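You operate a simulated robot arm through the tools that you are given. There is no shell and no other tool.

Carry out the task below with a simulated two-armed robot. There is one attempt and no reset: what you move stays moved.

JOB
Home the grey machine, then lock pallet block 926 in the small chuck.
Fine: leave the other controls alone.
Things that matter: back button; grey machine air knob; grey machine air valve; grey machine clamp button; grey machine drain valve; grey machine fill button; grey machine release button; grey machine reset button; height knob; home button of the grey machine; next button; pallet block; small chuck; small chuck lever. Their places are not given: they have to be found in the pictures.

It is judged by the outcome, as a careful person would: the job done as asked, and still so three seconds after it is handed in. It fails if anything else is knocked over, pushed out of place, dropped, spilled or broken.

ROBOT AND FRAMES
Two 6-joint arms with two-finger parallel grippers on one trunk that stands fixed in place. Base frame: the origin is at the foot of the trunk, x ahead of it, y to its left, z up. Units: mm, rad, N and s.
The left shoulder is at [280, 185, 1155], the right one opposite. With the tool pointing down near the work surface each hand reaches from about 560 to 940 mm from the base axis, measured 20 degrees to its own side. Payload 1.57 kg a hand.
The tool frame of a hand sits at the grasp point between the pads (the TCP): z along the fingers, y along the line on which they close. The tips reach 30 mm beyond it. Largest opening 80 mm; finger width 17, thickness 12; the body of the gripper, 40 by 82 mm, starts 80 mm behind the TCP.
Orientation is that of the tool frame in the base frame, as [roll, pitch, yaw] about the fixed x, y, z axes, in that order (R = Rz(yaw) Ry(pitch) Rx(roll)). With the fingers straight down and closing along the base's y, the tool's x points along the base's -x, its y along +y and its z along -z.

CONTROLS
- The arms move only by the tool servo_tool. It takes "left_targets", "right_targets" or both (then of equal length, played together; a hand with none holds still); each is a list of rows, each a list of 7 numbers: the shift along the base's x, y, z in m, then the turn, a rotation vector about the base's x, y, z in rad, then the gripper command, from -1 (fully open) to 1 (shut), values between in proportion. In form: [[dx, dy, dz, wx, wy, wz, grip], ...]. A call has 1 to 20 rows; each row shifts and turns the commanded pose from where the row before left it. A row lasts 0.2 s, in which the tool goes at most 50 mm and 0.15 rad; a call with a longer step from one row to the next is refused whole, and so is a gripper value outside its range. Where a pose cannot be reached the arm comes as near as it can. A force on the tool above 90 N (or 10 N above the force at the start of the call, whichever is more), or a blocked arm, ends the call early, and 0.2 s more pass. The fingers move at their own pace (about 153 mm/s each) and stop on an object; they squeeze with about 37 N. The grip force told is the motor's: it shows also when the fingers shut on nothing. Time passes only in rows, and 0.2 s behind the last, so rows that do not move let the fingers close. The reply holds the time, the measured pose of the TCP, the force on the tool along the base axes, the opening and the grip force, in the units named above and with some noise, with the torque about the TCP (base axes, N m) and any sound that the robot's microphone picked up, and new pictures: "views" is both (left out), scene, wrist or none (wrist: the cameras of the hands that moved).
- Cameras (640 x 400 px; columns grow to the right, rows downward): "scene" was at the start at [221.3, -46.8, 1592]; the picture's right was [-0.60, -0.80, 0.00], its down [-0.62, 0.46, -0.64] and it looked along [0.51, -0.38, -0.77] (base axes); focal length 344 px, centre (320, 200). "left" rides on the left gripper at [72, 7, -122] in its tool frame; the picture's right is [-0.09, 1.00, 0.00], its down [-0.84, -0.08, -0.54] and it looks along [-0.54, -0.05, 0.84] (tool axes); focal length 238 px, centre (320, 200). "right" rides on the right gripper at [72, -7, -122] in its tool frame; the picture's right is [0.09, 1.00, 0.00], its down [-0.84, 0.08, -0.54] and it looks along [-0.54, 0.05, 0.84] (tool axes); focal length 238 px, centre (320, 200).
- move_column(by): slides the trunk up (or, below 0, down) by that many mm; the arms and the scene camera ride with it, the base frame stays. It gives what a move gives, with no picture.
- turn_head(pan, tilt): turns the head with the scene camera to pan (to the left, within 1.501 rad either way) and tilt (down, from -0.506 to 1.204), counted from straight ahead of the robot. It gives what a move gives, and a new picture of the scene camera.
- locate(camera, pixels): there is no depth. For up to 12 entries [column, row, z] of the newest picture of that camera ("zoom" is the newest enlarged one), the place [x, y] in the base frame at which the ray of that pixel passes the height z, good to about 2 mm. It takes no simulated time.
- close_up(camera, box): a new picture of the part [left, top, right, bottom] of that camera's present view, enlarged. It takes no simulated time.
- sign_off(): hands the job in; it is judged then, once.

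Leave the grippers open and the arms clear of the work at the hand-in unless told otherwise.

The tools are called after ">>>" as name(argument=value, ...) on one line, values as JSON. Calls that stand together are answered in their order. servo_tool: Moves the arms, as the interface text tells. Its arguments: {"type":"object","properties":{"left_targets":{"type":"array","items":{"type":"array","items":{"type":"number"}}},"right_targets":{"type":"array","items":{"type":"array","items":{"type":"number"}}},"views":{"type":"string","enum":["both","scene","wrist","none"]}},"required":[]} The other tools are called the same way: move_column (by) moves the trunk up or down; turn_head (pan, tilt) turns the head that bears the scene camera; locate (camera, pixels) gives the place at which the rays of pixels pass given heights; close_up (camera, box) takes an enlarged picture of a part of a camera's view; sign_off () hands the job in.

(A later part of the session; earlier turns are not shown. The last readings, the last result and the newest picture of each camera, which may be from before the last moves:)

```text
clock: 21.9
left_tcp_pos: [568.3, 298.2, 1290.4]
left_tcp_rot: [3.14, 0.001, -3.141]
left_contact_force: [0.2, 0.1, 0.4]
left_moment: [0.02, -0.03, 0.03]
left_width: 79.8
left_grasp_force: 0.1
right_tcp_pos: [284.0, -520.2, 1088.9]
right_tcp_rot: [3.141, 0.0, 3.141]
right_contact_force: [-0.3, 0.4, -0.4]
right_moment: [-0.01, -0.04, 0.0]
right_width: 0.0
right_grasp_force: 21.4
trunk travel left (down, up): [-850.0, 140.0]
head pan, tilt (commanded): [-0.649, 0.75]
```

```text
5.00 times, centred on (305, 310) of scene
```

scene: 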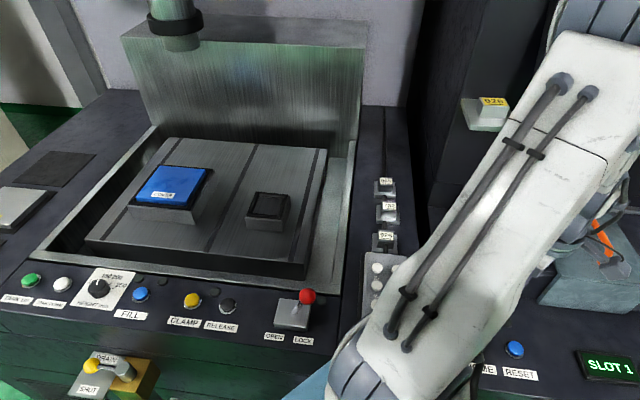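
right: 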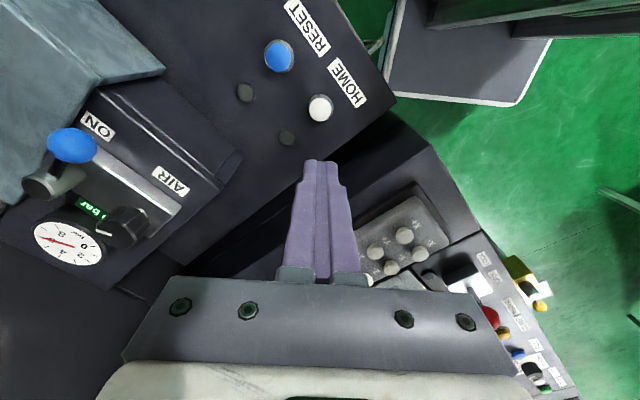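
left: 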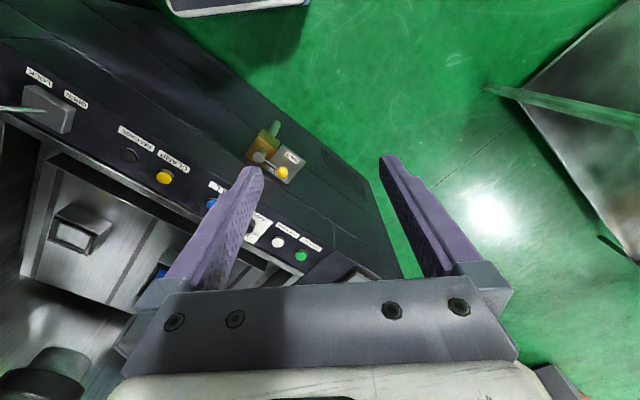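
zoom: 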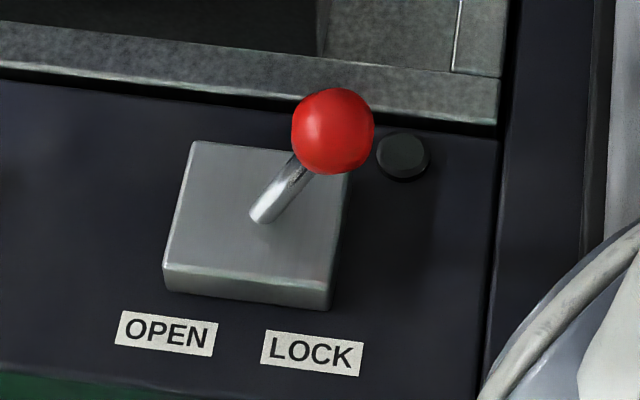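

The shelf 926 block (yellow tag) looks like a solid square block about the size of the chuck's recess; the rail pieces look like small number tags/stops and are too small. To place the shelf block I get its scene ray and move the right hand for a second view.

>>> locate(camera="scene", pixels=[[493, 101, 900], [493, 101, 1000], [493, 101, 1100], [493, 101, 1200], [270, 205, 950], [270, 205, 1000], [385, 236, 950], [385, 236, 1000]])

>>> servo_tool(right_targets=[[0.02, 0.02, 0.04, 0, 0, 0, -1], [0.02, 0.02, 0.04, 0, 0, 0, -1], [0.02, 0.02, 0.04, 0, 0, 0, -1], [0.02, 0.02, 0.04, 0, 0, 0, -1], [0.02, 0.02, 0.04, 0, 0, 0, -1], [0.02, 0.0, 0.02, 0, 0, 0, -1]], views="both")

```text
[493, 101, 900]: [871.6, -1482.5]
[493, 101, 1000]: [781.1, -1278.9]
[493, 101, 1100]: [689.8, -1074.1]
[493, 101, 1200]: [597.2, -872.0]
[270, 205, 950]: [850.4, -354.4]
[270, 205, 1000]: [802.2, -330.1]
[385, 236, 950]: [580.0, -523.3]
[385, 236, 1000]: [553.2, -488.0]
```

```text
clock: 23.3
left_tcp_pos: [568.8, 297.9, 1291.3]
left_tcp_rot: [-3.14, 0.0, 3.141]
left_contact_force: [-1.0, 0.8, 0.8]
left_moment: [-0.02, 0.03, -0.01]
left_width: 79.9
left_grasp_force: 0.1
right_tcp_pos: [402.9, -420.6, 1310.0]
right_tcp_rot: [3.141, 0.001, -3.141]
right_contact_force: [0.4, 0.2, -0.6]
right_moment: [0.0, 0.04, 0.02]
right_width: 79.9
right_grasp_force: 0.0
trunk travel left (down, up): [-850.0, 140.0]
head pan, tilt (commanded): [-0.649, 0.75]
```

scene: 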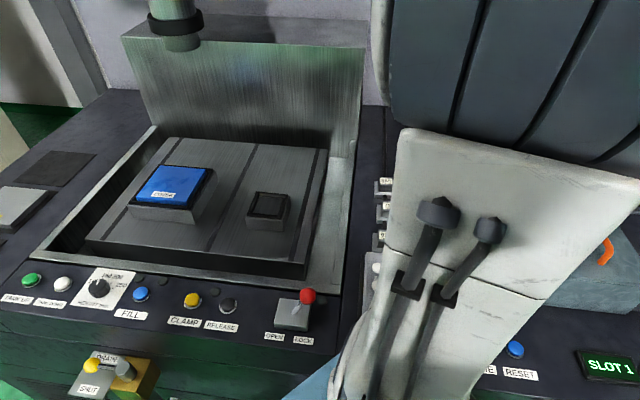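
right: 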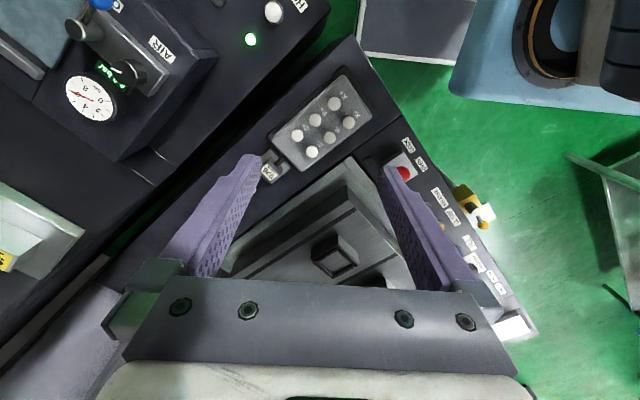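

The shelf shows at the left edge of the right picture, yellow tag at about (5,262). I get its ray and also enlarge.

>>> locate(camera="right", pixels=[[5, 262, 1000], [5, 262, 1050], [5, 262, 1100], [5, 262, 1200], [336, 258, 950], [336, 258, 1000]])

>>> close_up(camera="right", box=[0, 160, 160, 310])

```text
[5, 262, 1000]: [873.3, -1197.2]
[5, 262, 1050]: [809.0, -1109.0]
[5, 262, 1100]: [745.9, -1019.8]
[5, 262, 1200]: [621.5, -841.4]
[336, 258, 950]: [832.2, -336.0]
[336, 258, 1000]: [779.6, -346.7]
```

```text
2.67 times, centred on (80, 235) of right
```

zoom: 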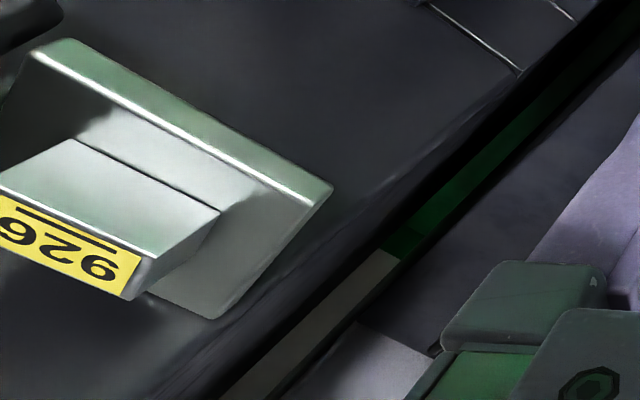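

The tag centre lies outside the normal frame, so I use the zoom picture for its ray (zoom (58,248)) and tag corners.

>>> locate(camera="zoom", pixels=[[55, 248, 1200], [55, 248, 1300], [148, 258, 1200], [148, 258, 1300], [218, 213, 1200], [218, 213, 1300], [330, 188, 1200], [330, 188, 1300], [73, 138, 1200], [73, 138, 1300], [205, 318, 1200], [205, 318, 1300]])

>>> locate(camera="scene", pixels=[[493, 101, 1200], [493, 101, 1300], [476, 106, 1200], [476, 106, 1300]])

```text
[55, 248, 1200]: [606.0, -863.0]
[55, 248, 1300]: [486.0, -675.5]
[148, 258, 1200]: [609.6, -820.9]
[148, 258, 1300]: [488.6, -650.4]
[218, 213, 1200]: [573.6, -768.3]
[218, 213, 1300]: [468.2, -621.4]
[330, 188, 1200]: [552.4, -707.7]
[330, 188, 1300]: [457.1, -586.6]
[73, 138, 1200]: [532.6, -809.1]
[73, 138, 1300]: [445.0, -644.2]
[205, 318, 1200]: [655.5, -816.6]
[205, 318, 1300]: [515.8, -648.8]
```

```text
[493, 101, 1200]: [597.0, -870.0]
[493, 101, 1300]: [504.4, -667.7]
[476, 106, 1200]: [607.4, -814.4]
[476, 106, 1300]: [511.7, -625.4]
```

The machine is turned 45° to the robot; the shelf block is near (564,-785, top ≈1240). Before deciding, I look closely at the rail pieces and the chuck from the right camera.

>>> close_up(camera="right", box=[230, 130, 310, 200])

>>> close_up(camera="right", box=[290, 210, 390, 290])

>>> close_up(camera="scene", box=[370, 170, 400, 250])

```text
5.71 times, centred on (270, 165) of right
```

zoom: 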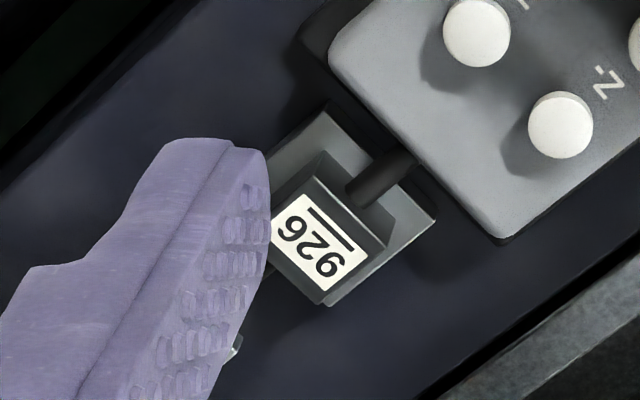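

```text
5.00 times, centred on (340, 250) of right
```

zoom: 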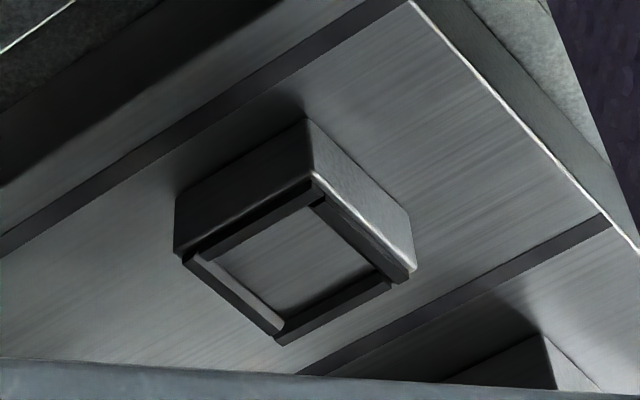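

```text
5.00 times, centred on (385, 210) of scene
```

zoom: 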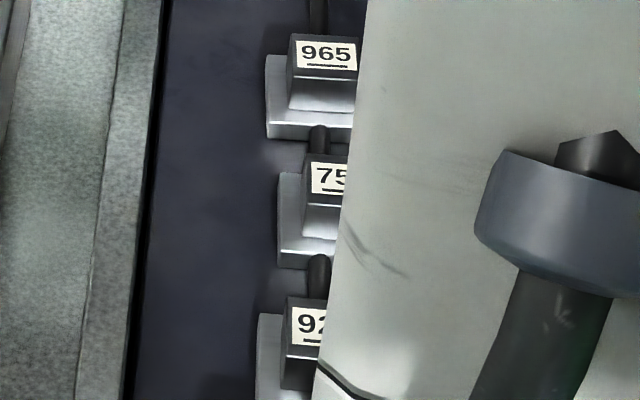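

The rail pieces have cables running into them and sit fixed; they are connectors, not loose blocks. The loose yellow-tagged block on the shelf is pallet block 926. Now I check the lever's lean by locating its foot (scene 293,312) and ball (308,296).

>>> locate(camera="scene", pixels=[[293, 312, 950], [293, 312, 965], [307.6, 296, 1000], [307.6, 296, 1015], [307.6, 296, 1030], [274, 336, 935], [303, 340, 935]])

>>> servo_tool(right_targets=[[0.0, -0.03, 0.02, 0, 0, -0.14, -1], [0.0, -0.03, 0.02, 0, 0, -0.14, -1], [0.0, -0.03, 0.02, 0, 0, -0.14, -1], [0.0, -0.02, 0.0, 0, 0, -0.14, -1], [0.0, 0.0, 0.0, 0, 0, -0.14, -1], [0, 0, 0, 0, 0, -0.085, -1]], views="both")

```text
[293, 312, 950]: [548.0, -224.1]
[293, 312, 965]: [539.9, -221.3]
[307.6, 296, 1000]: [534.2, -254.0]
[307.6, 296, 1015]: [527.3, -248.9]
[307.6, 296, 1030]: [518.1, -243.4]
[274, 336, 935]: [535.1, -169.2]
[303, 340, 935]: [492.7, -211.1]
```

```text
clock: 24.7
left_tcp_pos: [570.3, 298.2, 1290.6]
left_tcp_rot: [3.141, 0.0, 3.141]
left_contact_force: [0.0, -0.1, -0.3]
left_moment: [-0.01, -0.03, -0.01]
left_width: 79.9
left_grasp_force: 0.1
right_tcp_pos: [399.8, -531.4, 1366.9]
right_tcp_rot: [-3.14, 0.0, 2.354]
right_contact_force: [0.4, 0.1, -0.4]
right_moment: [-0.02, 0.01, 0.01]
right_width: 80.0
right_grasp_force: 0.0
trunk travel left (down, up): [-850.0, 140.0]
head pan, tilt (commanded): [-0.649, 0.75]
```

scene: 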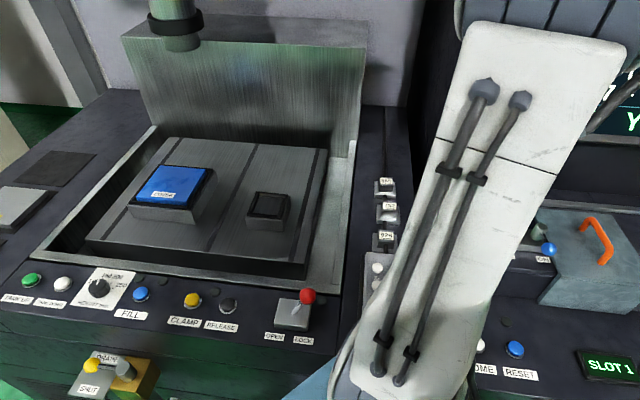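
right: 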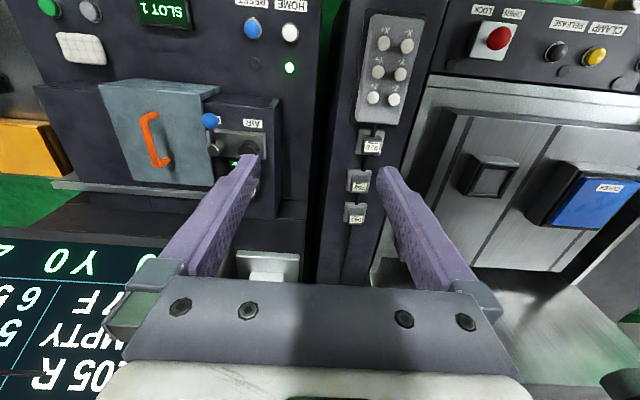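

The lever's foot is (545,-223) and its ball leans 30 mm to the machine's right, i.e. it stands at LOCK and must be opened first. The shelf block is far and high, so I raise the trunk by 140 mm for reach.

>>> move_column(by=130)

>>> servo_tool(right_targets=[[0.01, -0.02, -0.02, -0.0926, -0.0926, 0, -1], [0.01, -0.025, -0.03, -0.0926, -0.0926, 0, -1], [0.01, -0.025, -0.03, -0.0926, -0.0926, 0, -1], [0.01, -0.025, -0.03, -0.0926, -0.0926, 0, -1], [0.0, 0.0, 0, 0, 0, 0, -1]], views="both")

```text
clock: 26.3
left_tcp_pos: [570.7, 297.8, 1420.0]
left_tcp_rot: [-3.142, 0.0, -3.141]
left_contact_force: [0.1, -0.4, 0.4]
left_moment: [0.02, 0.02, 0.02]
left_width: 80.0
left_grasp_force: 0.1
right_tcp_pos: [402.0, -531.4, 1497.6]
right_tcp_rot: [-3.141, 0.0, 2.357]
right_contact_force: [1.2, 0.2, -1.1]
right_moment: [0.0, 0.02, 0.01]
right_width: 80.1
right_grasp_force: 0.1
trunk travel left (down, up): [-980.0, 10.0]
head pan, tilt (commanded): [-0.649, 0.75]
```

```text
clock: 27.5
left_tcp_pos: [568.4, 298.1, 1420.0]
left_tcp_rot: [3.141, 0.0, -3.142]
left_contact_force: [-0.7, 0.4, 0.9]
left_moment: [0.03, 0.02, 0.03]
left_width: 80.2
left_grasp_force: 0.0
right_tcp_pos: [440.4, -624.4, 1388.0]
right_tcp_rot: [-3.141, 0.525, 2.356]
right_contact_force: [0.1, 0.4, -0.7]
right_moment: [-0.01, 0.0, 0.01]
right_width: 80.0
right_grasp_force: 0.0
trunk travel left (down, up): [-980.0, 10.0]
head pan, tilt (commanded): [-0.649, 0.75]
```

scene: 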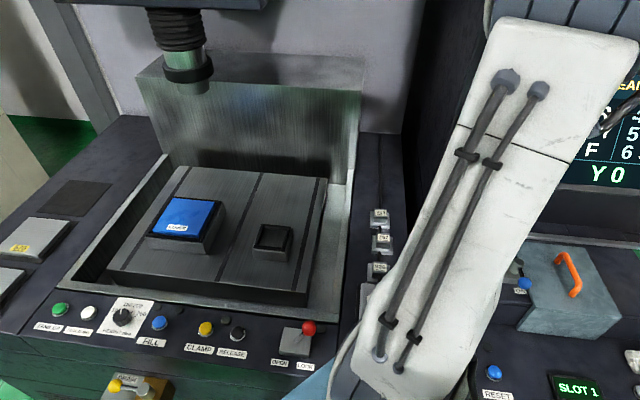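
right: 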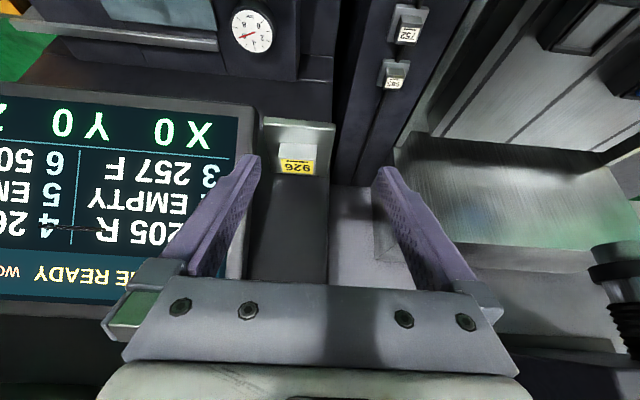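

Now the right camera sees the block clearly at (297,158), tag 926; the screen reads X0 Y0 Z0. I enlarge and measure it.

>>> close_up(camera="right", box=[250, 105, 350, 195])

>>> locate(camera="right", pixels=[[296, 166, 1150], [296, 166, 1200], [296, 166, 1250], [296, 166, 1300]])

```text
4.44 times, centred on (300, 150) of right
```

zoom: 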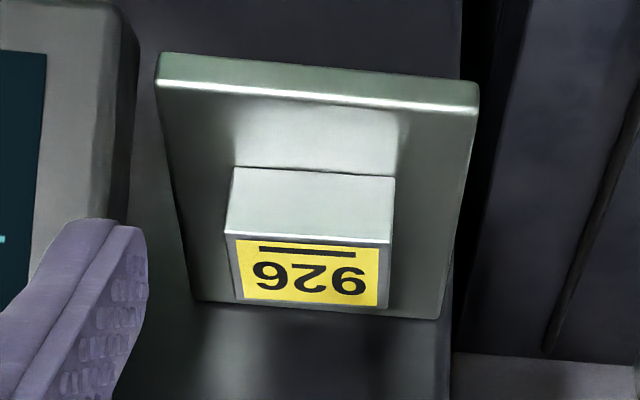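

```text
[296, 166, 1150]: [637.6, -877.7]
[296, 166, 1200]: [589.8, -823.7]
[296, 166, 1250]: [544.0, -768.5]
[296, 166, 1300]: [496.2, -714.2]
```

Three views agree: block top centre ≈ (547,-769,1250). Now its corners and the shelf edges from this zoom.

>>> locate(camera="zoom", pixels=[[226, 236, 1250], [392, 243, 1250], [235, 302, 1250], [388, 308, 1250], [232, 167, 1215], [395, 178, 1215], [232, 167, 1225], [395, 178, 1225], [160, 82, 1215], [475, 112, 1215], [195, 298, 1215], [437, 318, 1215]])

```text
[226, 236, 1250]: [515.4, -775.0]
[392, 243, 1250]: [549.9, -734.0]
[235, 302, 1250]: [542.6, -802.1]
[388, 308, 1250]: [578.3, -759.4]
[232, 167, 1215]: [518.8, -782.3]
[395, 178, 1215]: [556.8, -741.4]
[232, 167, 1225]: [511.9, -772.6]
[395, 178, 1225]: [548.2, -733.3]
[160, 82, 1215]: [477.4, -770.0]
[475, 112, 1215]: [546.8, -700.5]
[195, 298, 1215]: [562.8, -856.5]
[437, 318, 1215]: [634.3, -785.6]
```

The block measures about 54 (along the shelf) × 38 × 28 mm tall, standing on the shelf top at z≈1222. Now I measure the chuck recess from the scene camera.

>>> close_up(camera="scene", box=[235, 205, 315, 275])

>>> close_up(camera="scene", box=[60, 130, 370, 320])

```text
5.71 times, centred on (275, 240) of scene
```

zoom: 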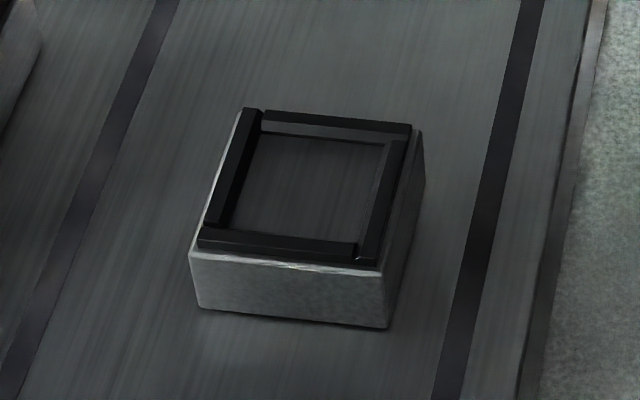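

```text
2.06 times, centred on (215, 225) of scene
```

zoom: 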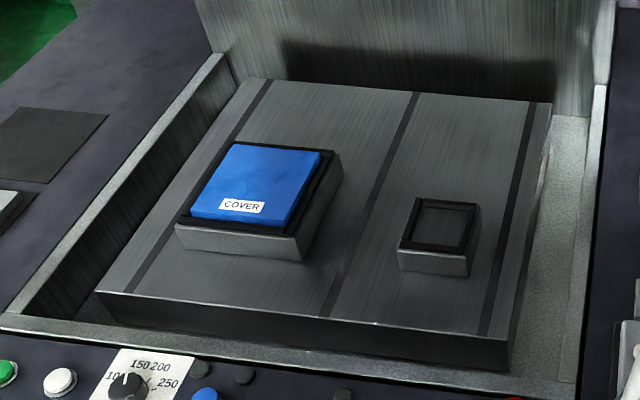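

There are two chucks: a big one under a blue COVER and the small one. I get the small chuck also from the right camera at about (595,28) to fix its height.

>>> close_up(camera="right", box=[520, 0, 640, 80])

>>> locate(camera="scene", pixels=[[252.2, 249.6, 950], [252.2, 249.6, 1000], [285.9, 252.3, 950], [285.9, 252.3, 1000], [293, 228.1, 950], [293, 228.1, 1000], [261, 224.2, 950], [261, 224.2, 1000], [264.8, 229, 950], [286, 230.9, 950], [258.4, 245.3, 950], [281.5, 247.5, 950]])

```text
5.00 times, centred on (580, 40) of right
```

zoom: 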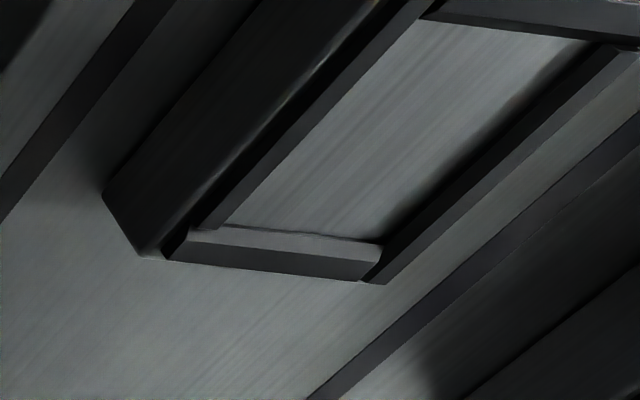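

```text
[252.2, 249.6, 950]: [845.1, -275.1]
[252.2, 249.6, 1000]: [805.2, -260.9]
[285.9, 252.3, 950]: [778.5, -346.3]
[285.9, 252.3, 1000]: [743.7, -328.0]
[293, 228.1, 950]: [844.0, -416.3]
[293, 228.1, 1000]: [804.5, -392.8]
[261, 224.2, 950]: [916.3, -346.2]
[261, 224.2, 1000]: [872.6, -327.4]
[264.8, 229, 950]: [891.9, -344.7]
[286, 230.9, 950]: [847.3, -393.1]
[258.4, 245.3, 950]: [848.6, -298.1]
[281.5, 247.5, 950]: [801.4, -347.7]
```

The recess measures ~66 mm, larger than I expected for the shelf block, so before choosing I take a closer look at the white-tagged rail pieces with the right hand camera.

>>> servo_tool(right_targets=[[0.01, 0.03, -0.02, 0.0926, 0.0926, 0, -1], [0.01, 0.03, -0.03, 0.0926, 0.0926, 0, -1], [0.01, 0.03, -0.03, 0.0926, 0.0926, 0, -1], [0.01, 0.03, -0.03, 0.0926, 0.0926, 0, -1], [0.01, 0.03, -0.035, 0, 0, 0, -1], [0.01, 0.02, -0.035, 0, 0, 0, -1], [0, 0.0, -0.02, 0, 0, 0, -1]], views="both")

```text
clock: 29.1
left_tcp_pos: [569.2, 297.5, 1420.0]
left_tcp_rot: [3.141, -0.001, -3.141]
left_contact_force: [-0.2, 0.1, -1.2]
left_moment: [0.0, 0.03, -0.03]
left_width: 80.0
left_grasp_force: 0.1
right_tcp_pos: [499.5, -454.2, 1186.2]
right_tcp_rot: [3.14, 0.0, 2.355]
right_contact_force: [-0.3, -0.3, 0.0]
right_moment: [-0.02, 0.01, 0.0]
right_width: 79.7
right_grasp_force: 0.1
trunk travel left (down, up): [-980.0, 10.0]
head pan, tilt (commanded): [-0.649, 0.75]
```

scene: 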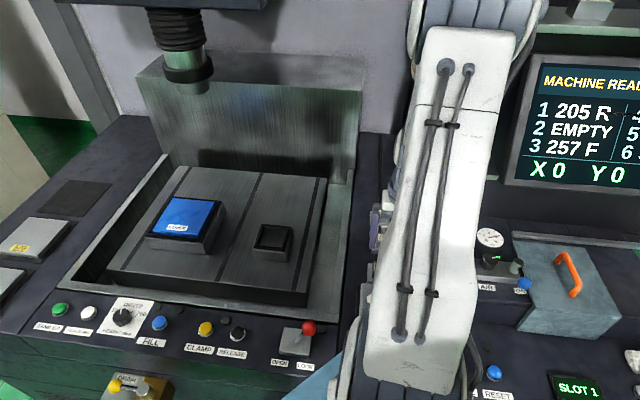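
right: 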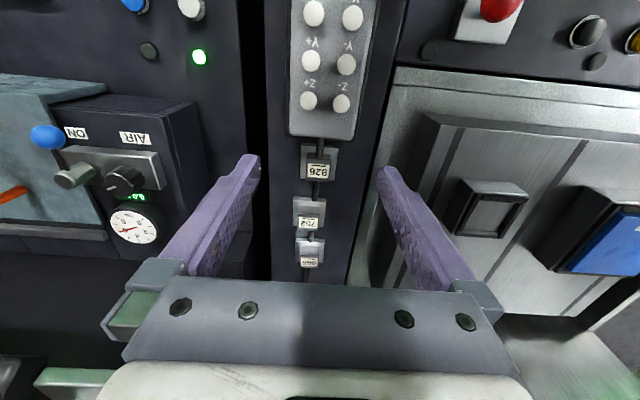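

"MACHINE READY, X0 Y0" is confirmed. I enlarge the rail pieces.

>>> close_up(camera="right", box=[280, 130, 350, 280])

>>> close_up(camera="right", box=[430, 160, 540, 250])

>>> locate(camera="right", pixels=[[301, 146, 940], [338, 148, 940], [337, 182, 940], [299, 180, 940], [463, 181, 950], [525, 189, 950], [525, 189, 970], [463, 181, 970]])

```text
2.67 times, centred on (315, 205) of right
```

zoom: 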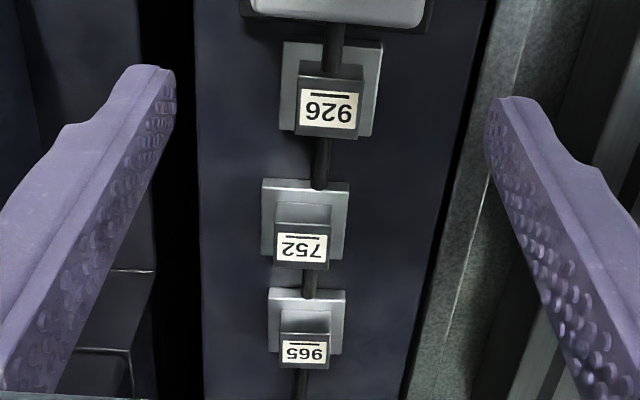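

```text
4.44 times, centred on (485, 205) of right
```

zoom: 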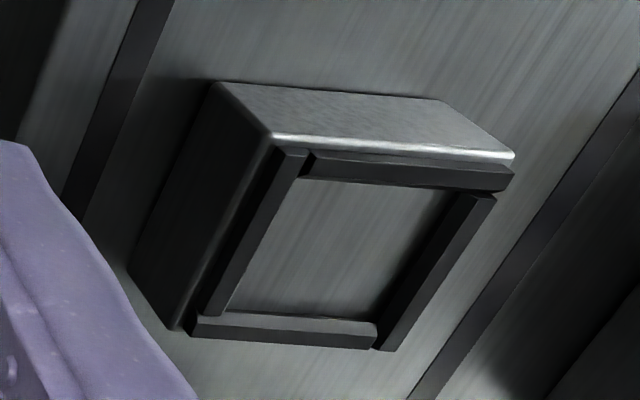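

```text
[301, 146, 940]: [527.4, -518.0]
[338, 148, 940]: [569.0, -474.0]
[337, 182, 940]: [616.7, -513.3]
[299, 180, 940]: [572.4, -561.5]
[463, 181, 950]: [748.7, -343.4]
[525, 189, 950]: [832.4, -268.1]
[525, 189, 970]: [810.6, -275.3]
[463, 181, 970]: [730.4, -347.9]
```

I locate the chuck's top corners and recess corners from the right picture to fix its height and size.

>>> locate(camera="right", pixels=[[528.5, 195.3, 950], [528.5, 195.3, 1000], [474.2, 190.8, 950], [474.2, 190.8, 1000], [480.5, 200.5, 965], [514.3, 202.7, 965], [497.4, 232.5, 965], [463.6, 230.2, 965]])

>>> close_up(camera="scene", box=[240, 210, 310, 270])

```text
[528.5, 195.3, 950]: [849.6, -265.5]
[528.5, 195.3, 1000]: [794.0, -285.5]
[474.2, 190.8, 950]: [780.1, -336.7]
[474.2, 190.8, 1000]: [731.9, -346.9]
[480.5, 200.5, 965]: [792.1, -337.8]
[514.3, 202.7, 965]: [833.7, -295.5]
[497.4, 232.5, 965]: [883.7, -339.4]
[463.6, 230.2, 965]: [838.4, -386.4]
```

```text
6.67 times, centred on (275, 240) of scene
```

zoom: 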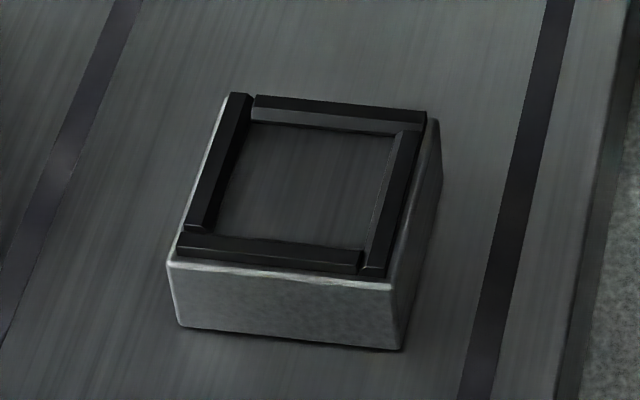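

The rail pieces have ~60 mm square feet, which would match the ~63 mm recess, so I must look closer still. I lower the right hand 110 mm to look at them from near.

>>> servo_tool(right_targets=[[-0.01, 0.01, -0.035, 0, 0, 0, -1], [-0.01, 0.01, -0.035, 0, 0, 0, -1], [0, 0, -0.04, 0, 0, 0, -1], [0, 0, 0, 0, 0, 0, -1]], views="wrist")

>>> close_up(camera="right", box=[270, 100, 370, 270])

>>> close_up(camera="right", box=[280, 140, 360, 200])

```text
clock: 30.1
left_tcp_pos: [568.7, 298.2, 1420.4]
left_tcp_rot: [-3.141, 0.0, 3.141]
left_contact_force: [0.7, 0.3, -0.6]
left_moment: [0.04, 0.03, 0.01]
left_width: 79.8
left_grasp_force: 0.0
right_tcp_pos: [480.2, -436.2, 1077.7]
right_tcp_rot: [3.141, 0.001, 2.356]
right_contact_force: [0.1, 0.4, 0.3]
right_moment: [0.03, 0.03, -0.02]
right_width: 80.0
right_grasp_force: 0.1
trunk travel left (down, up): [-980.0, 10.0]
head pan, tilt (commanded): [-0.649, 0.75]
```

right: 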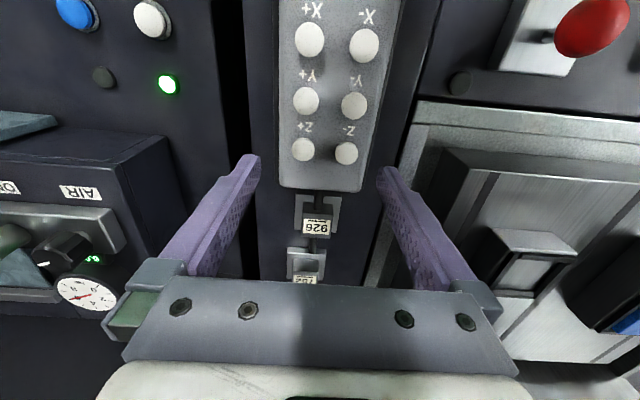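

```text
2.35 times, centred on (320, 185) of right
```

zoom: 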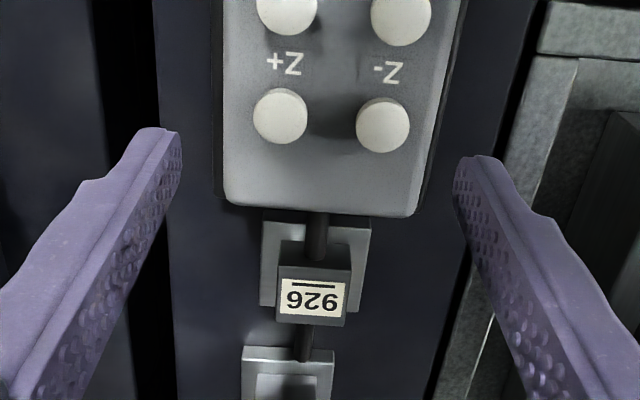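

```text
6.67 times, centred on (320, 170) of right
```

zoom: 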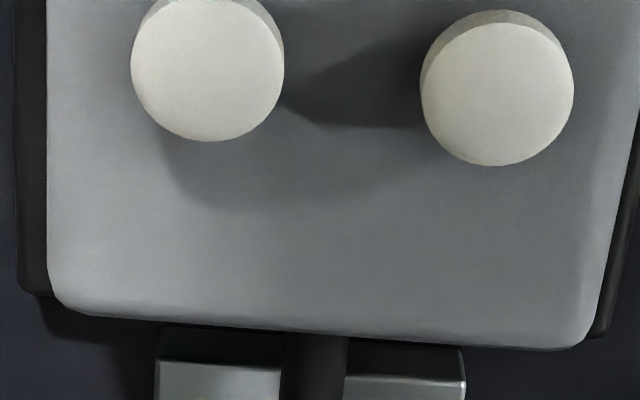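

I shift forward along the rail so the pieces come into the upper part of the picture.

>>> servo_tool(right_targets=[[0.03, -0.03, 0, 0, 0, 0, -1], [0.03, -0.03, 0, 0, 0, 0, -1], [0, 0, 0, 0, 0, 0, -1]], views="wrist")

>>> close_up(camera="right", box=[280, 110, 360, 190])

>>> close_up(camera="right", box=[280, 190, 360, 270])

```text
clock: 30.9
left_tcp_pos: [569.0, 298.4, 1420.2]
left_tcp_rot: [-3.141, 0.001, -3.142]
left_contact_force: [-0.2, 0.8, 0.6]
left_moment: [-0.01, 0.01, -0.02]
left_width: 79.9
left_grasp_force: 0.1
right_tcp_pos: [538.4, -497.5, 1079.1]
right_tcp_rot: [-3.141, 0.0, 2.356]
right_contact_force: [-0.4, -0.5, 0.5]
right_moment: [0.0, 0.03, 0.03]
right_width: 80.2
right_grasp_force: 0.0
trunk travel left (down, up): [-980.0, 10.0]
head pan, tilt (commanded): [-0.649, 0.75]
```

right: 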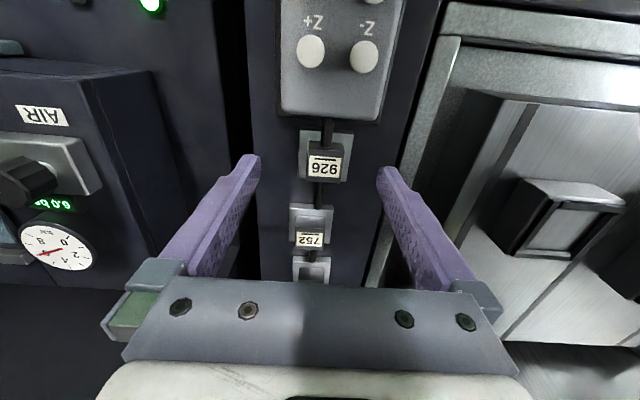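

```text
5.00 times, centred on (320, 150) of right
```

zoom: 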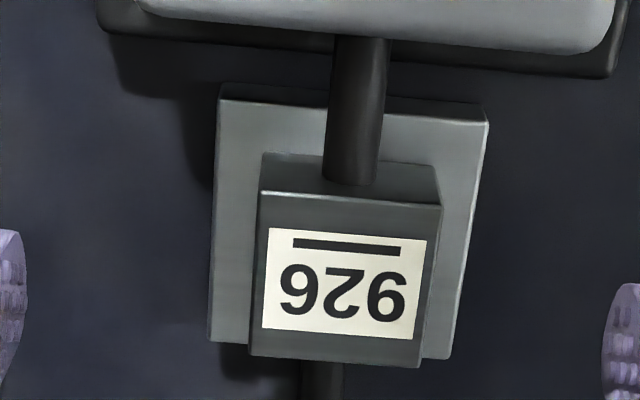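

```text
5.00 times, centred on (320, 230) of right
```

zoom: 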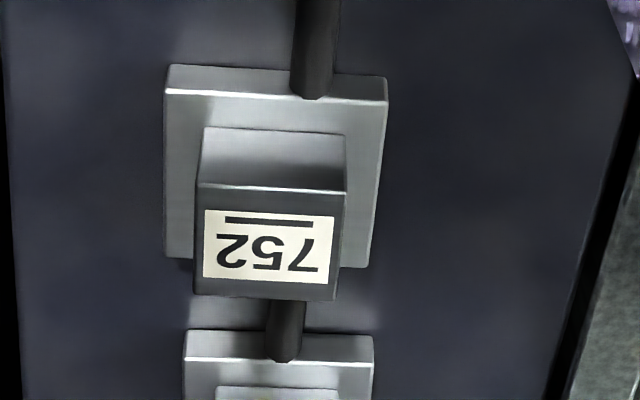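

The white-tagged pieces have 60 mm square feet that match the chuck recess, with a 40 mm raised grip part, and are placed loosely with jitter (the pendant cord just passes by). Shelf block is only ~54×38 mm. I'll decide after seeing the opened chuck. First the lever: I park the right hand back above HOME, out of the left arm's way.

>>> servo_tool(right_targets=[[-0.01, 0.0, 0.045, 0, 0, 0, -1], [-0.02, 0.0, 0.04, 0, 0, 0, -1], [-0.04, 0, 0.025, 0, 0, 0, -1], [-0.04, -0.01, 0.02, 0, 0, 0, -1], [-0.045, -0.01, 0.015, 0, 0, 0, -1], [-0.045, -0.01, 0.01, 0, 0, 0, -1], [-0.02, 0, 0, 0, 0, 0, -1]], views="scene")

>>> move_column(by=-130)

```text
clock: 32.5
left_tcp_pos: [568.4, 299.0, 1421.4]
left_tcp_rot: [-3.14, 0.0, 3.141]
left_contact_force: [-0.2, -0.1, 1.1]
left_moment: [0.01, 0.0, 0.01]
left_width: 80.0
left_grasp_force: 0.2
right_tcp_pos: [319.0, -525.5, 1230.2]
right_tcp_rot: [3.14, -0.001, 2.357]
right_contact_force: [0.2, 0.2, -0.6]
right_moment: [-0.01, 0.01, 0.01]
right_width: 80.0
right_grasp_force: 0.0
trunk travel left (down, up): [-980.0, 10.0]
head pan, tilt (commanded): [-0.649, 0.75]
```

scene: 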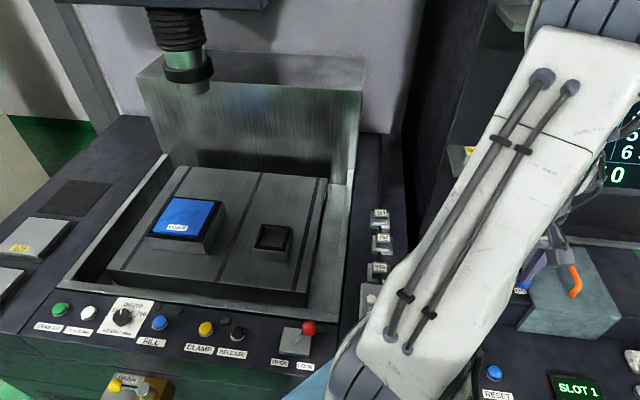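

```text
clock: 34.0
left_tcp_pos: [569.4, 298.2, 1290.5]
left_tcp_rot: [-3.142, 0.001, 3.14]
left_contact_force: [0.2, -0.3, 0.5]
left_moment: [0.0, 0.03, 0.01]
left_width: 80.1
left_grasp_force: 0.1
right_tcp_pos: [319.7, -527.0, 1101.0]
right_tcp_rot: [3.141, 0.001, 2.357]
right_contact_force: [0.6, -1.0, 0.3]
right_moment: [0.02, 0.01, 0.02]
right_width: 80.1
right_grasp_force: 0.0
trunk travel left (down, up): [-850.0, 140.0]
head pan, tilt (commanded): [-0.649, 0.75]
```

Now the left hand goes to above the lever with its closing line turned along the panel (yaw −45°).

>>> servo_tool(left_targets=[[-0.003, -0.041, 0, 0, 0, -0.131, -1], [-0.003, -0.041, 0, 0, 0, -0.131, -1], [-0.003, -0.041, 0, 0, 0, -0.131, -1], [-0.003, -0.041, 0, 0, 0, -0.131, -1], [-0.003, -0.041, 0, 0, 0, -0.131, -1], [-0.003, -0.041, 0, 0, 0, -0.131, -1], [-0.003, -0.041, -0.01, 0, 0, 0, -1], [-0.003, -0.041, -0.015, 0, 0, 0, -1], [-0.003, -0.041, -0.02, 0, 0, 0, -1], [-0.003, -0.041, -0.02, 0, 0, 0, -1], [-0.003, -0.041, -0.02, 0, 0, 0, -1], [-0.003, -0.03, -0.02, 0, 0, 0, -1], [0, 0, 0, 0, 0, 0, -1]], views="both")

```text
clock: 36.9
left_tcp_pos: [531.4, -182.0, 1187.9]
left_tcp_rot: [3.141, 0.0, 2.356]
left_contact_force: [-0.1, -1.2, 0.1]
left_moment: [0.0, 0.01, -0.03]
left_width: 79.9
left_grasp_force: 0.1
right_tcp_pos: [320.1, -526.6, 1099.8]
right_tcp_rot: [3.141, 0.0, 2.356]
right_contact_force: [0.5, -1.0, 0.5]
right_moment: [-0.03, 0.01, 0.01]
right_width: 80.2
right_grasp_force: 0.1
trunk travel left (down, up): [-850.0, 140.0]
head pan, tilt (commanded): [-0.649, 0.75]
```

scene: 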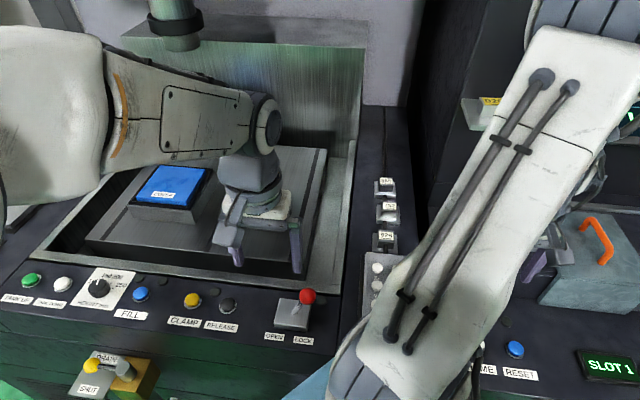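
left: 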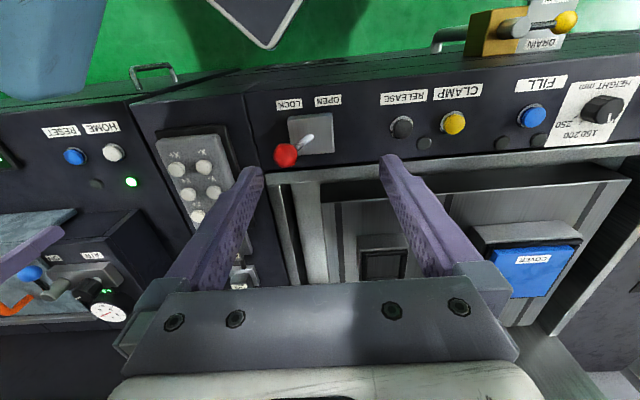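

The ball is at left (286,155), its foot near (312,136). I locate the ball and foot precisely.

>>> locate(camera="left", pixels=[[286, 155, 1000], [286, 155, 1015], [286, 155, 1030], [309, 138, 960], [309, 138, 970], [289, 117, 955], [331, 113, 955], [334, 153, 955], [292, 155, 955]])

>>> close_up(camera="left", box=[260, 85, 360, 185])

```text
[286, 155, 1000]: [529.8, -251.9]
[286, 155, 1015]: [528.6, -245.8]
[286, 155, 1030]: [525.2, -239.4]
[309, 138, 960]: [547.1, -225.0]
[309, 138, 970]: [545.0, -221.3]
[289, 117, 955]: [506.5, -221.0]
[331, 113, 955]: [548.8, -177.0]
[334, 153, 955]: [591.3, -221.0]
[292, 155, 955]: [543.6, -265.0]
```

```text
4.00 times, centred on (310, 135) of left
```

zoom: 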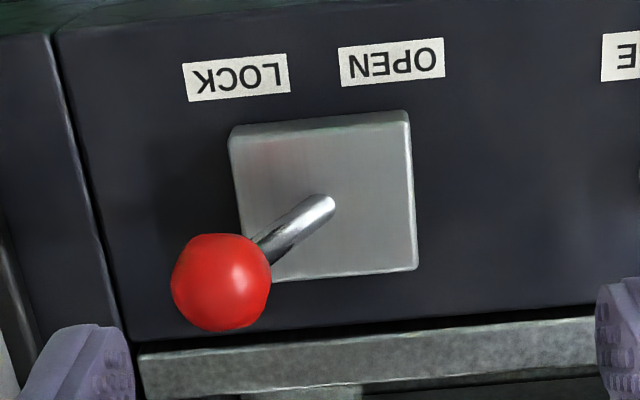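

Ball centre ≈ (528,-246,1015), about 31 mm across. I move the left hand above it with a 50 mm opening, then look before going down.

>>> servo_tool(left_targets=[[-0.001, -0.032, -0.03, 0, 0, 0, -0.25], [-0.001, -0.032, -0.04, 0, 0, 0, -0.25], [0, 0, -0.03, 0, 0, 0, -0.25], [0, 0, 0, 0, 0, 0, -0.25]], views="both")

```text
refused: row 2 steps farther than a row can; nothing moved
```

The step was too long; I split it into smaller rows.

>>> servo_tool(left_targets=[[-0.001, -0.032, -0.025, 0, 0, 0, -0.25], [-0.001, -0.032, -0.025, 0, 0, 0, -0.25], [0, 0, -0.03, 0, 0, 0, -0.25], [0, 0, -0.02, 0, 0, 0, -0.25], [0, 0, 0, 0, 0, 0, -0.25]], views="both")

```text
clock: 38.0
left_tcp_pos: [530.9, -248.7, 1087.0]
left_tcp_rot: [-3.141, 0.0, 2.355]
left_contact_force: [0.5, -0.7, 0.2]
left_moment: [-0.01, 0.0, 0.0]
left_width: 50.0
left_grasp_force: 0.1
right_tcp_pos: [320.3, -525.9, 1100.6]
right_tcp_rot: [-3.141, 0.002, 2.355]
right_contact_force: [-0.1, 0.4, 0.8]
right_moment: [0.01, -0.02, 0.02]
right_width: 80.2
right_grasp_force: 0.1
trunk travel left (down, up): [-850.0, 140.0]
head pan, tilt (commanded): [-0.649, 0.75]
```

scene: 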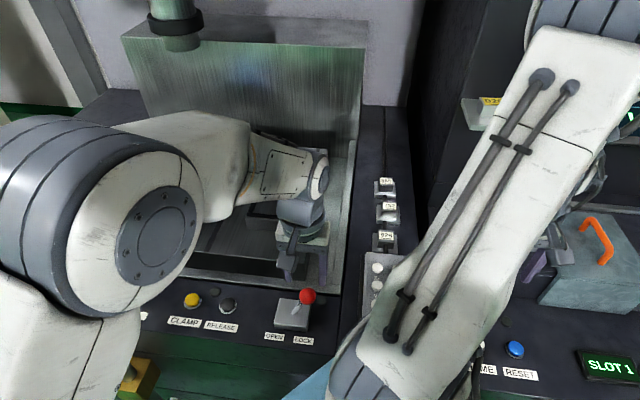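
left: 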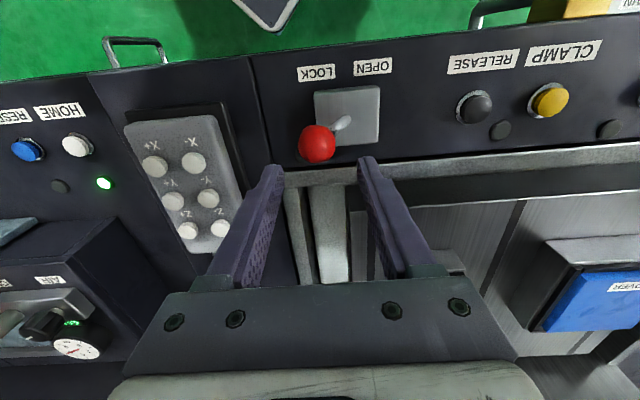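

Ball now at left (317,143). I check its place once more.

>>> locate(camera="left", pixels=[[317, 143, 1010], [317, 143, 1015], [317, 143, 1020]])

>>> close_up(camera="scene", box=[250, 210, 350, 350])

```text
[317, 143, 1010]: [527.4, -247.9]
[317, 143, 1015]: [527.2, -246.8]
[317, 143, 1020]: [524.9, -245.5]
```

```text
2.86 times, centred on (300, 280) of scene
```

zoom: 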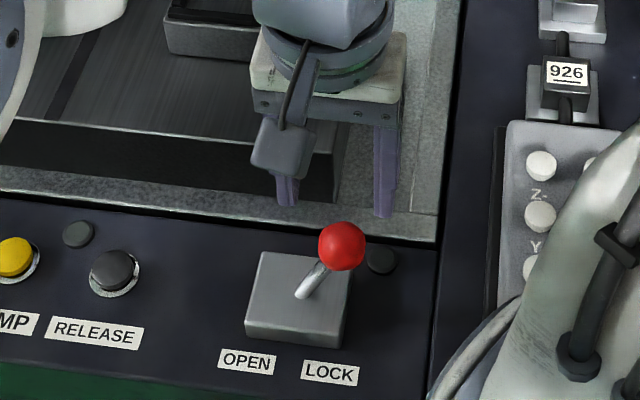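

The ball centre (527,-247,1015) is between the fingers. I descend to straddle it (TCP z≈1020).

>>> servo_tool(left_targets=[[-0.003, 0.002, -0.02, 0, 0, 0, -0.25], [0, 0, -0.02, 0, 0, 0, -0.25], [0, 0, -0.015, 0, 0, 0, -0.25], [0, 0, -0.01, 0, 0, 0, -0.25], [0, 0, 0, 0, 0, 0, -0.25]], views="both")

```text
clock: 39.2
left_tcp_pos: [528.8, -245.7, 1017.8]
left_tcp_rot: [-3.141, 0.0, 2.353]
left_contact_force: [-0.2, 0.7, 0.3]
left_moment: [0.0, 0.03, -0.02]
left_width: 50.1
left_grasp_force: 0.0
right_tcp_pos: [319.8, -526.3, 1101.1]
right_tcp_rot: [3.142, 0.001, 2.354]
right_contact_force: [0.1, -0.7, 0.0]
right_moment: [0.01, 0.0, 0.01]
right_width: 80.0
right_grasp_force: 0.0
trunk travel left (down, up): [-850.0, 140.0]
head pan, tilt (commanded): [-0.649, 0.75]
```

scene: 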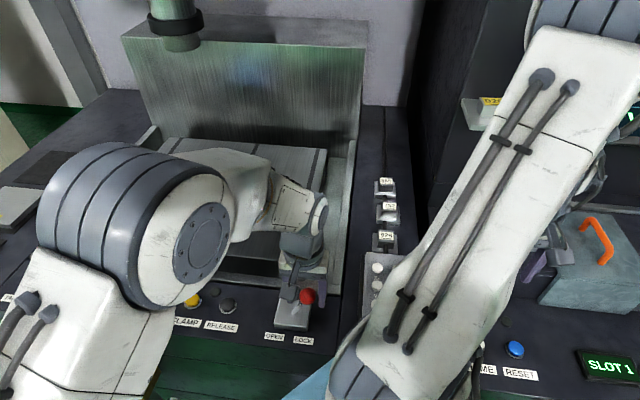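
left: 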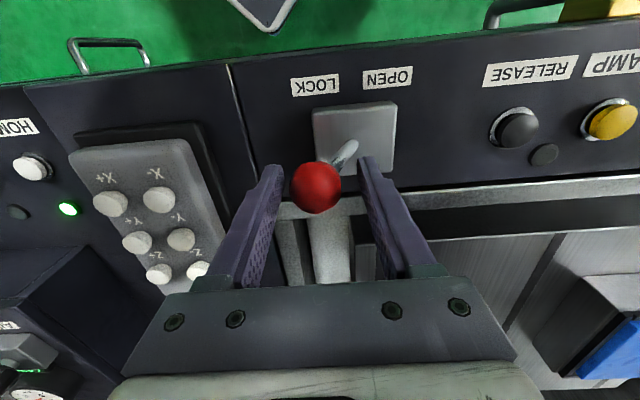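

The ball sits between the fingers. I push toward OPEN along the panel (+x,+y) in small steps.

>>> servo_tool(left_targets=[[0.0057, 0.0057, 0, 0, 0, 0, -0.25], [0.0057, 0.0057, 0, 0, 0, 0, -0.25], [0.0057, 0.0057, 0, 0, 0, 0, -0.25], [0.0057, 0.0057, 0, 0, 0, 0, -0.25], [0.0057, 0.0057, 0, 0, 0, 0, -0.25]], views="wrist")

```text
clock: 40.5
left_tcp_pos: [556.6, -217.0, 1020.2]
left_tcp_rot: [-3.141, 0.0, 2.353]
left_contact_force: [-0.3, 0.4, -0.2]
left_moment: [0.02, 0.0, 0.0]
left_width: 50.4
left_grasp_force: 0.4
right_tcp_pos: [319.7, -527.1, 1100.3]
right_tcp_rot: [3.141, 0.001, 2.356]
right_contact_force: [-0.2, -0.2, -0.8]
right_moment: [0.04, -0.02, 0.01]
right_width: 80.0
right_grasp_force: 0.1
trunk travel left (down, up): [-850.0, 140.0]
head pan, tilt (commanded): [-0.649, 0.75]
```

left: 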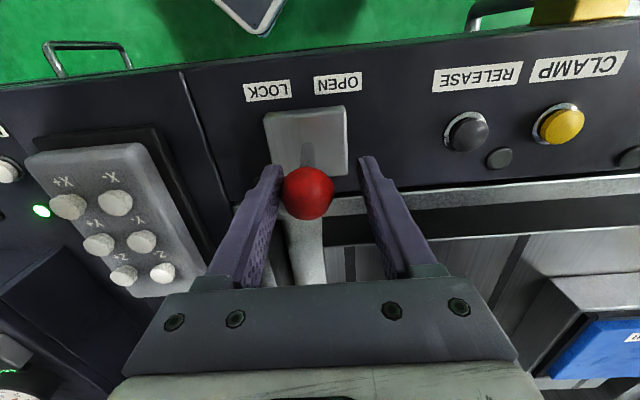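

The lever is upright now. I continue the push toward OPEN.

>>> servo_tool(left_targets=[[0.0057, 0.0057, 0, 0, 0, 0, -0.25], [0.0057, 0.0057, 0, 0, 0, 0, -0.25], [0.0057, 0.0057, 0, 0, 0, 0, -0.25], [0.0057, 0.0057, 0, 0, 0, 0, -0.25]], views="wrist")

```text
clock: 41.5
left_tcp_pos: [578.4, -193.0, 1020.2]
left_tcp_rot: [3.142, 0.002, 2.356]
left_contact_force: [-1.3, -0.4, 0.1]
left_moment: [-0.04, 0.0, -0.01]
left_width: 51.3
left_grasp_force: 0.5
right_tcp_pos: [319.3, -525.4, 1101.0]
right_tcp_rot: [-3.141, 0.0, 2.356]
right_contact_force: [0.2, -0.1, 0.4]
right_moment: [-0.03, 0.01, 0.01]
right_width: 80.0
right_grasp_force: 0.0
trunk travel left (down, up): [-850.0, 140.0]
head pan, tilt (commanded): [-0.649, 0.75]
```

left: 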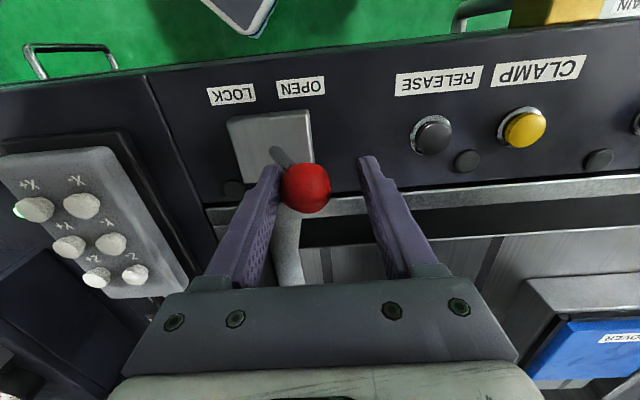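

The lever leans toward OPEN now. A bit further until it meets its stop.

>>> servo_tool(left_targets=[[0.003, 0.003, 0, 0, 0, 0, -0.25], [0.003, 0.003, 0, 0, 0, 0, -0.25]], views="both")

```text
clock: 42.0
left_tcp_pos: [582.9, -189.3, 1020.7]
left_tcp_rot: [-3.141, 0.0, 2.354]
left_contact_force: [-9.4, -9.9, -5.6]
left_moment: [-0.04, 0.04, 0.0]
left_width: 62.4
left_grasp_force: 7.0
right_tcp_pos: [319.7, -527.8, 1100.3]
right_tcp_rot: [3.141, -0.001, 2.358]
right_contact_force: [0.5, -0.4, 0.3]
right_moment: [-0.03, 0.01, -0.01]
right_width: 79.9
right_grasp_force: 0.0
trunk travel left (down, up): [-850.0, 140.0]
head pan, tilt (commanded): [-0.649, 0.75]
```

scene: 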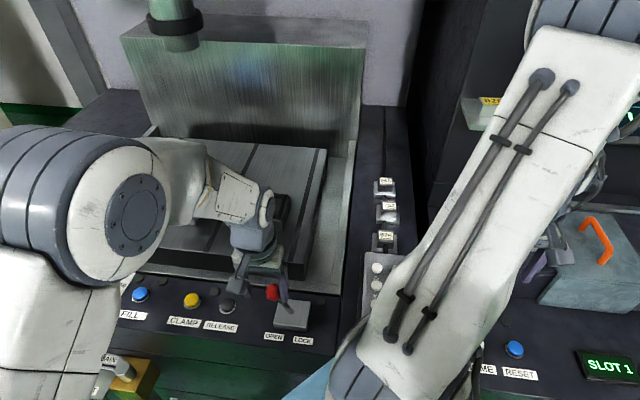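
left: 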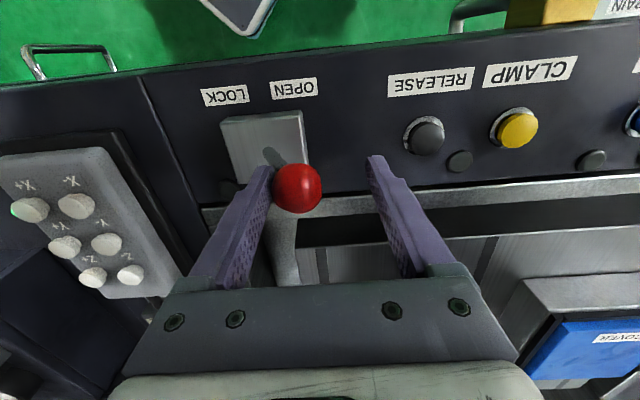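

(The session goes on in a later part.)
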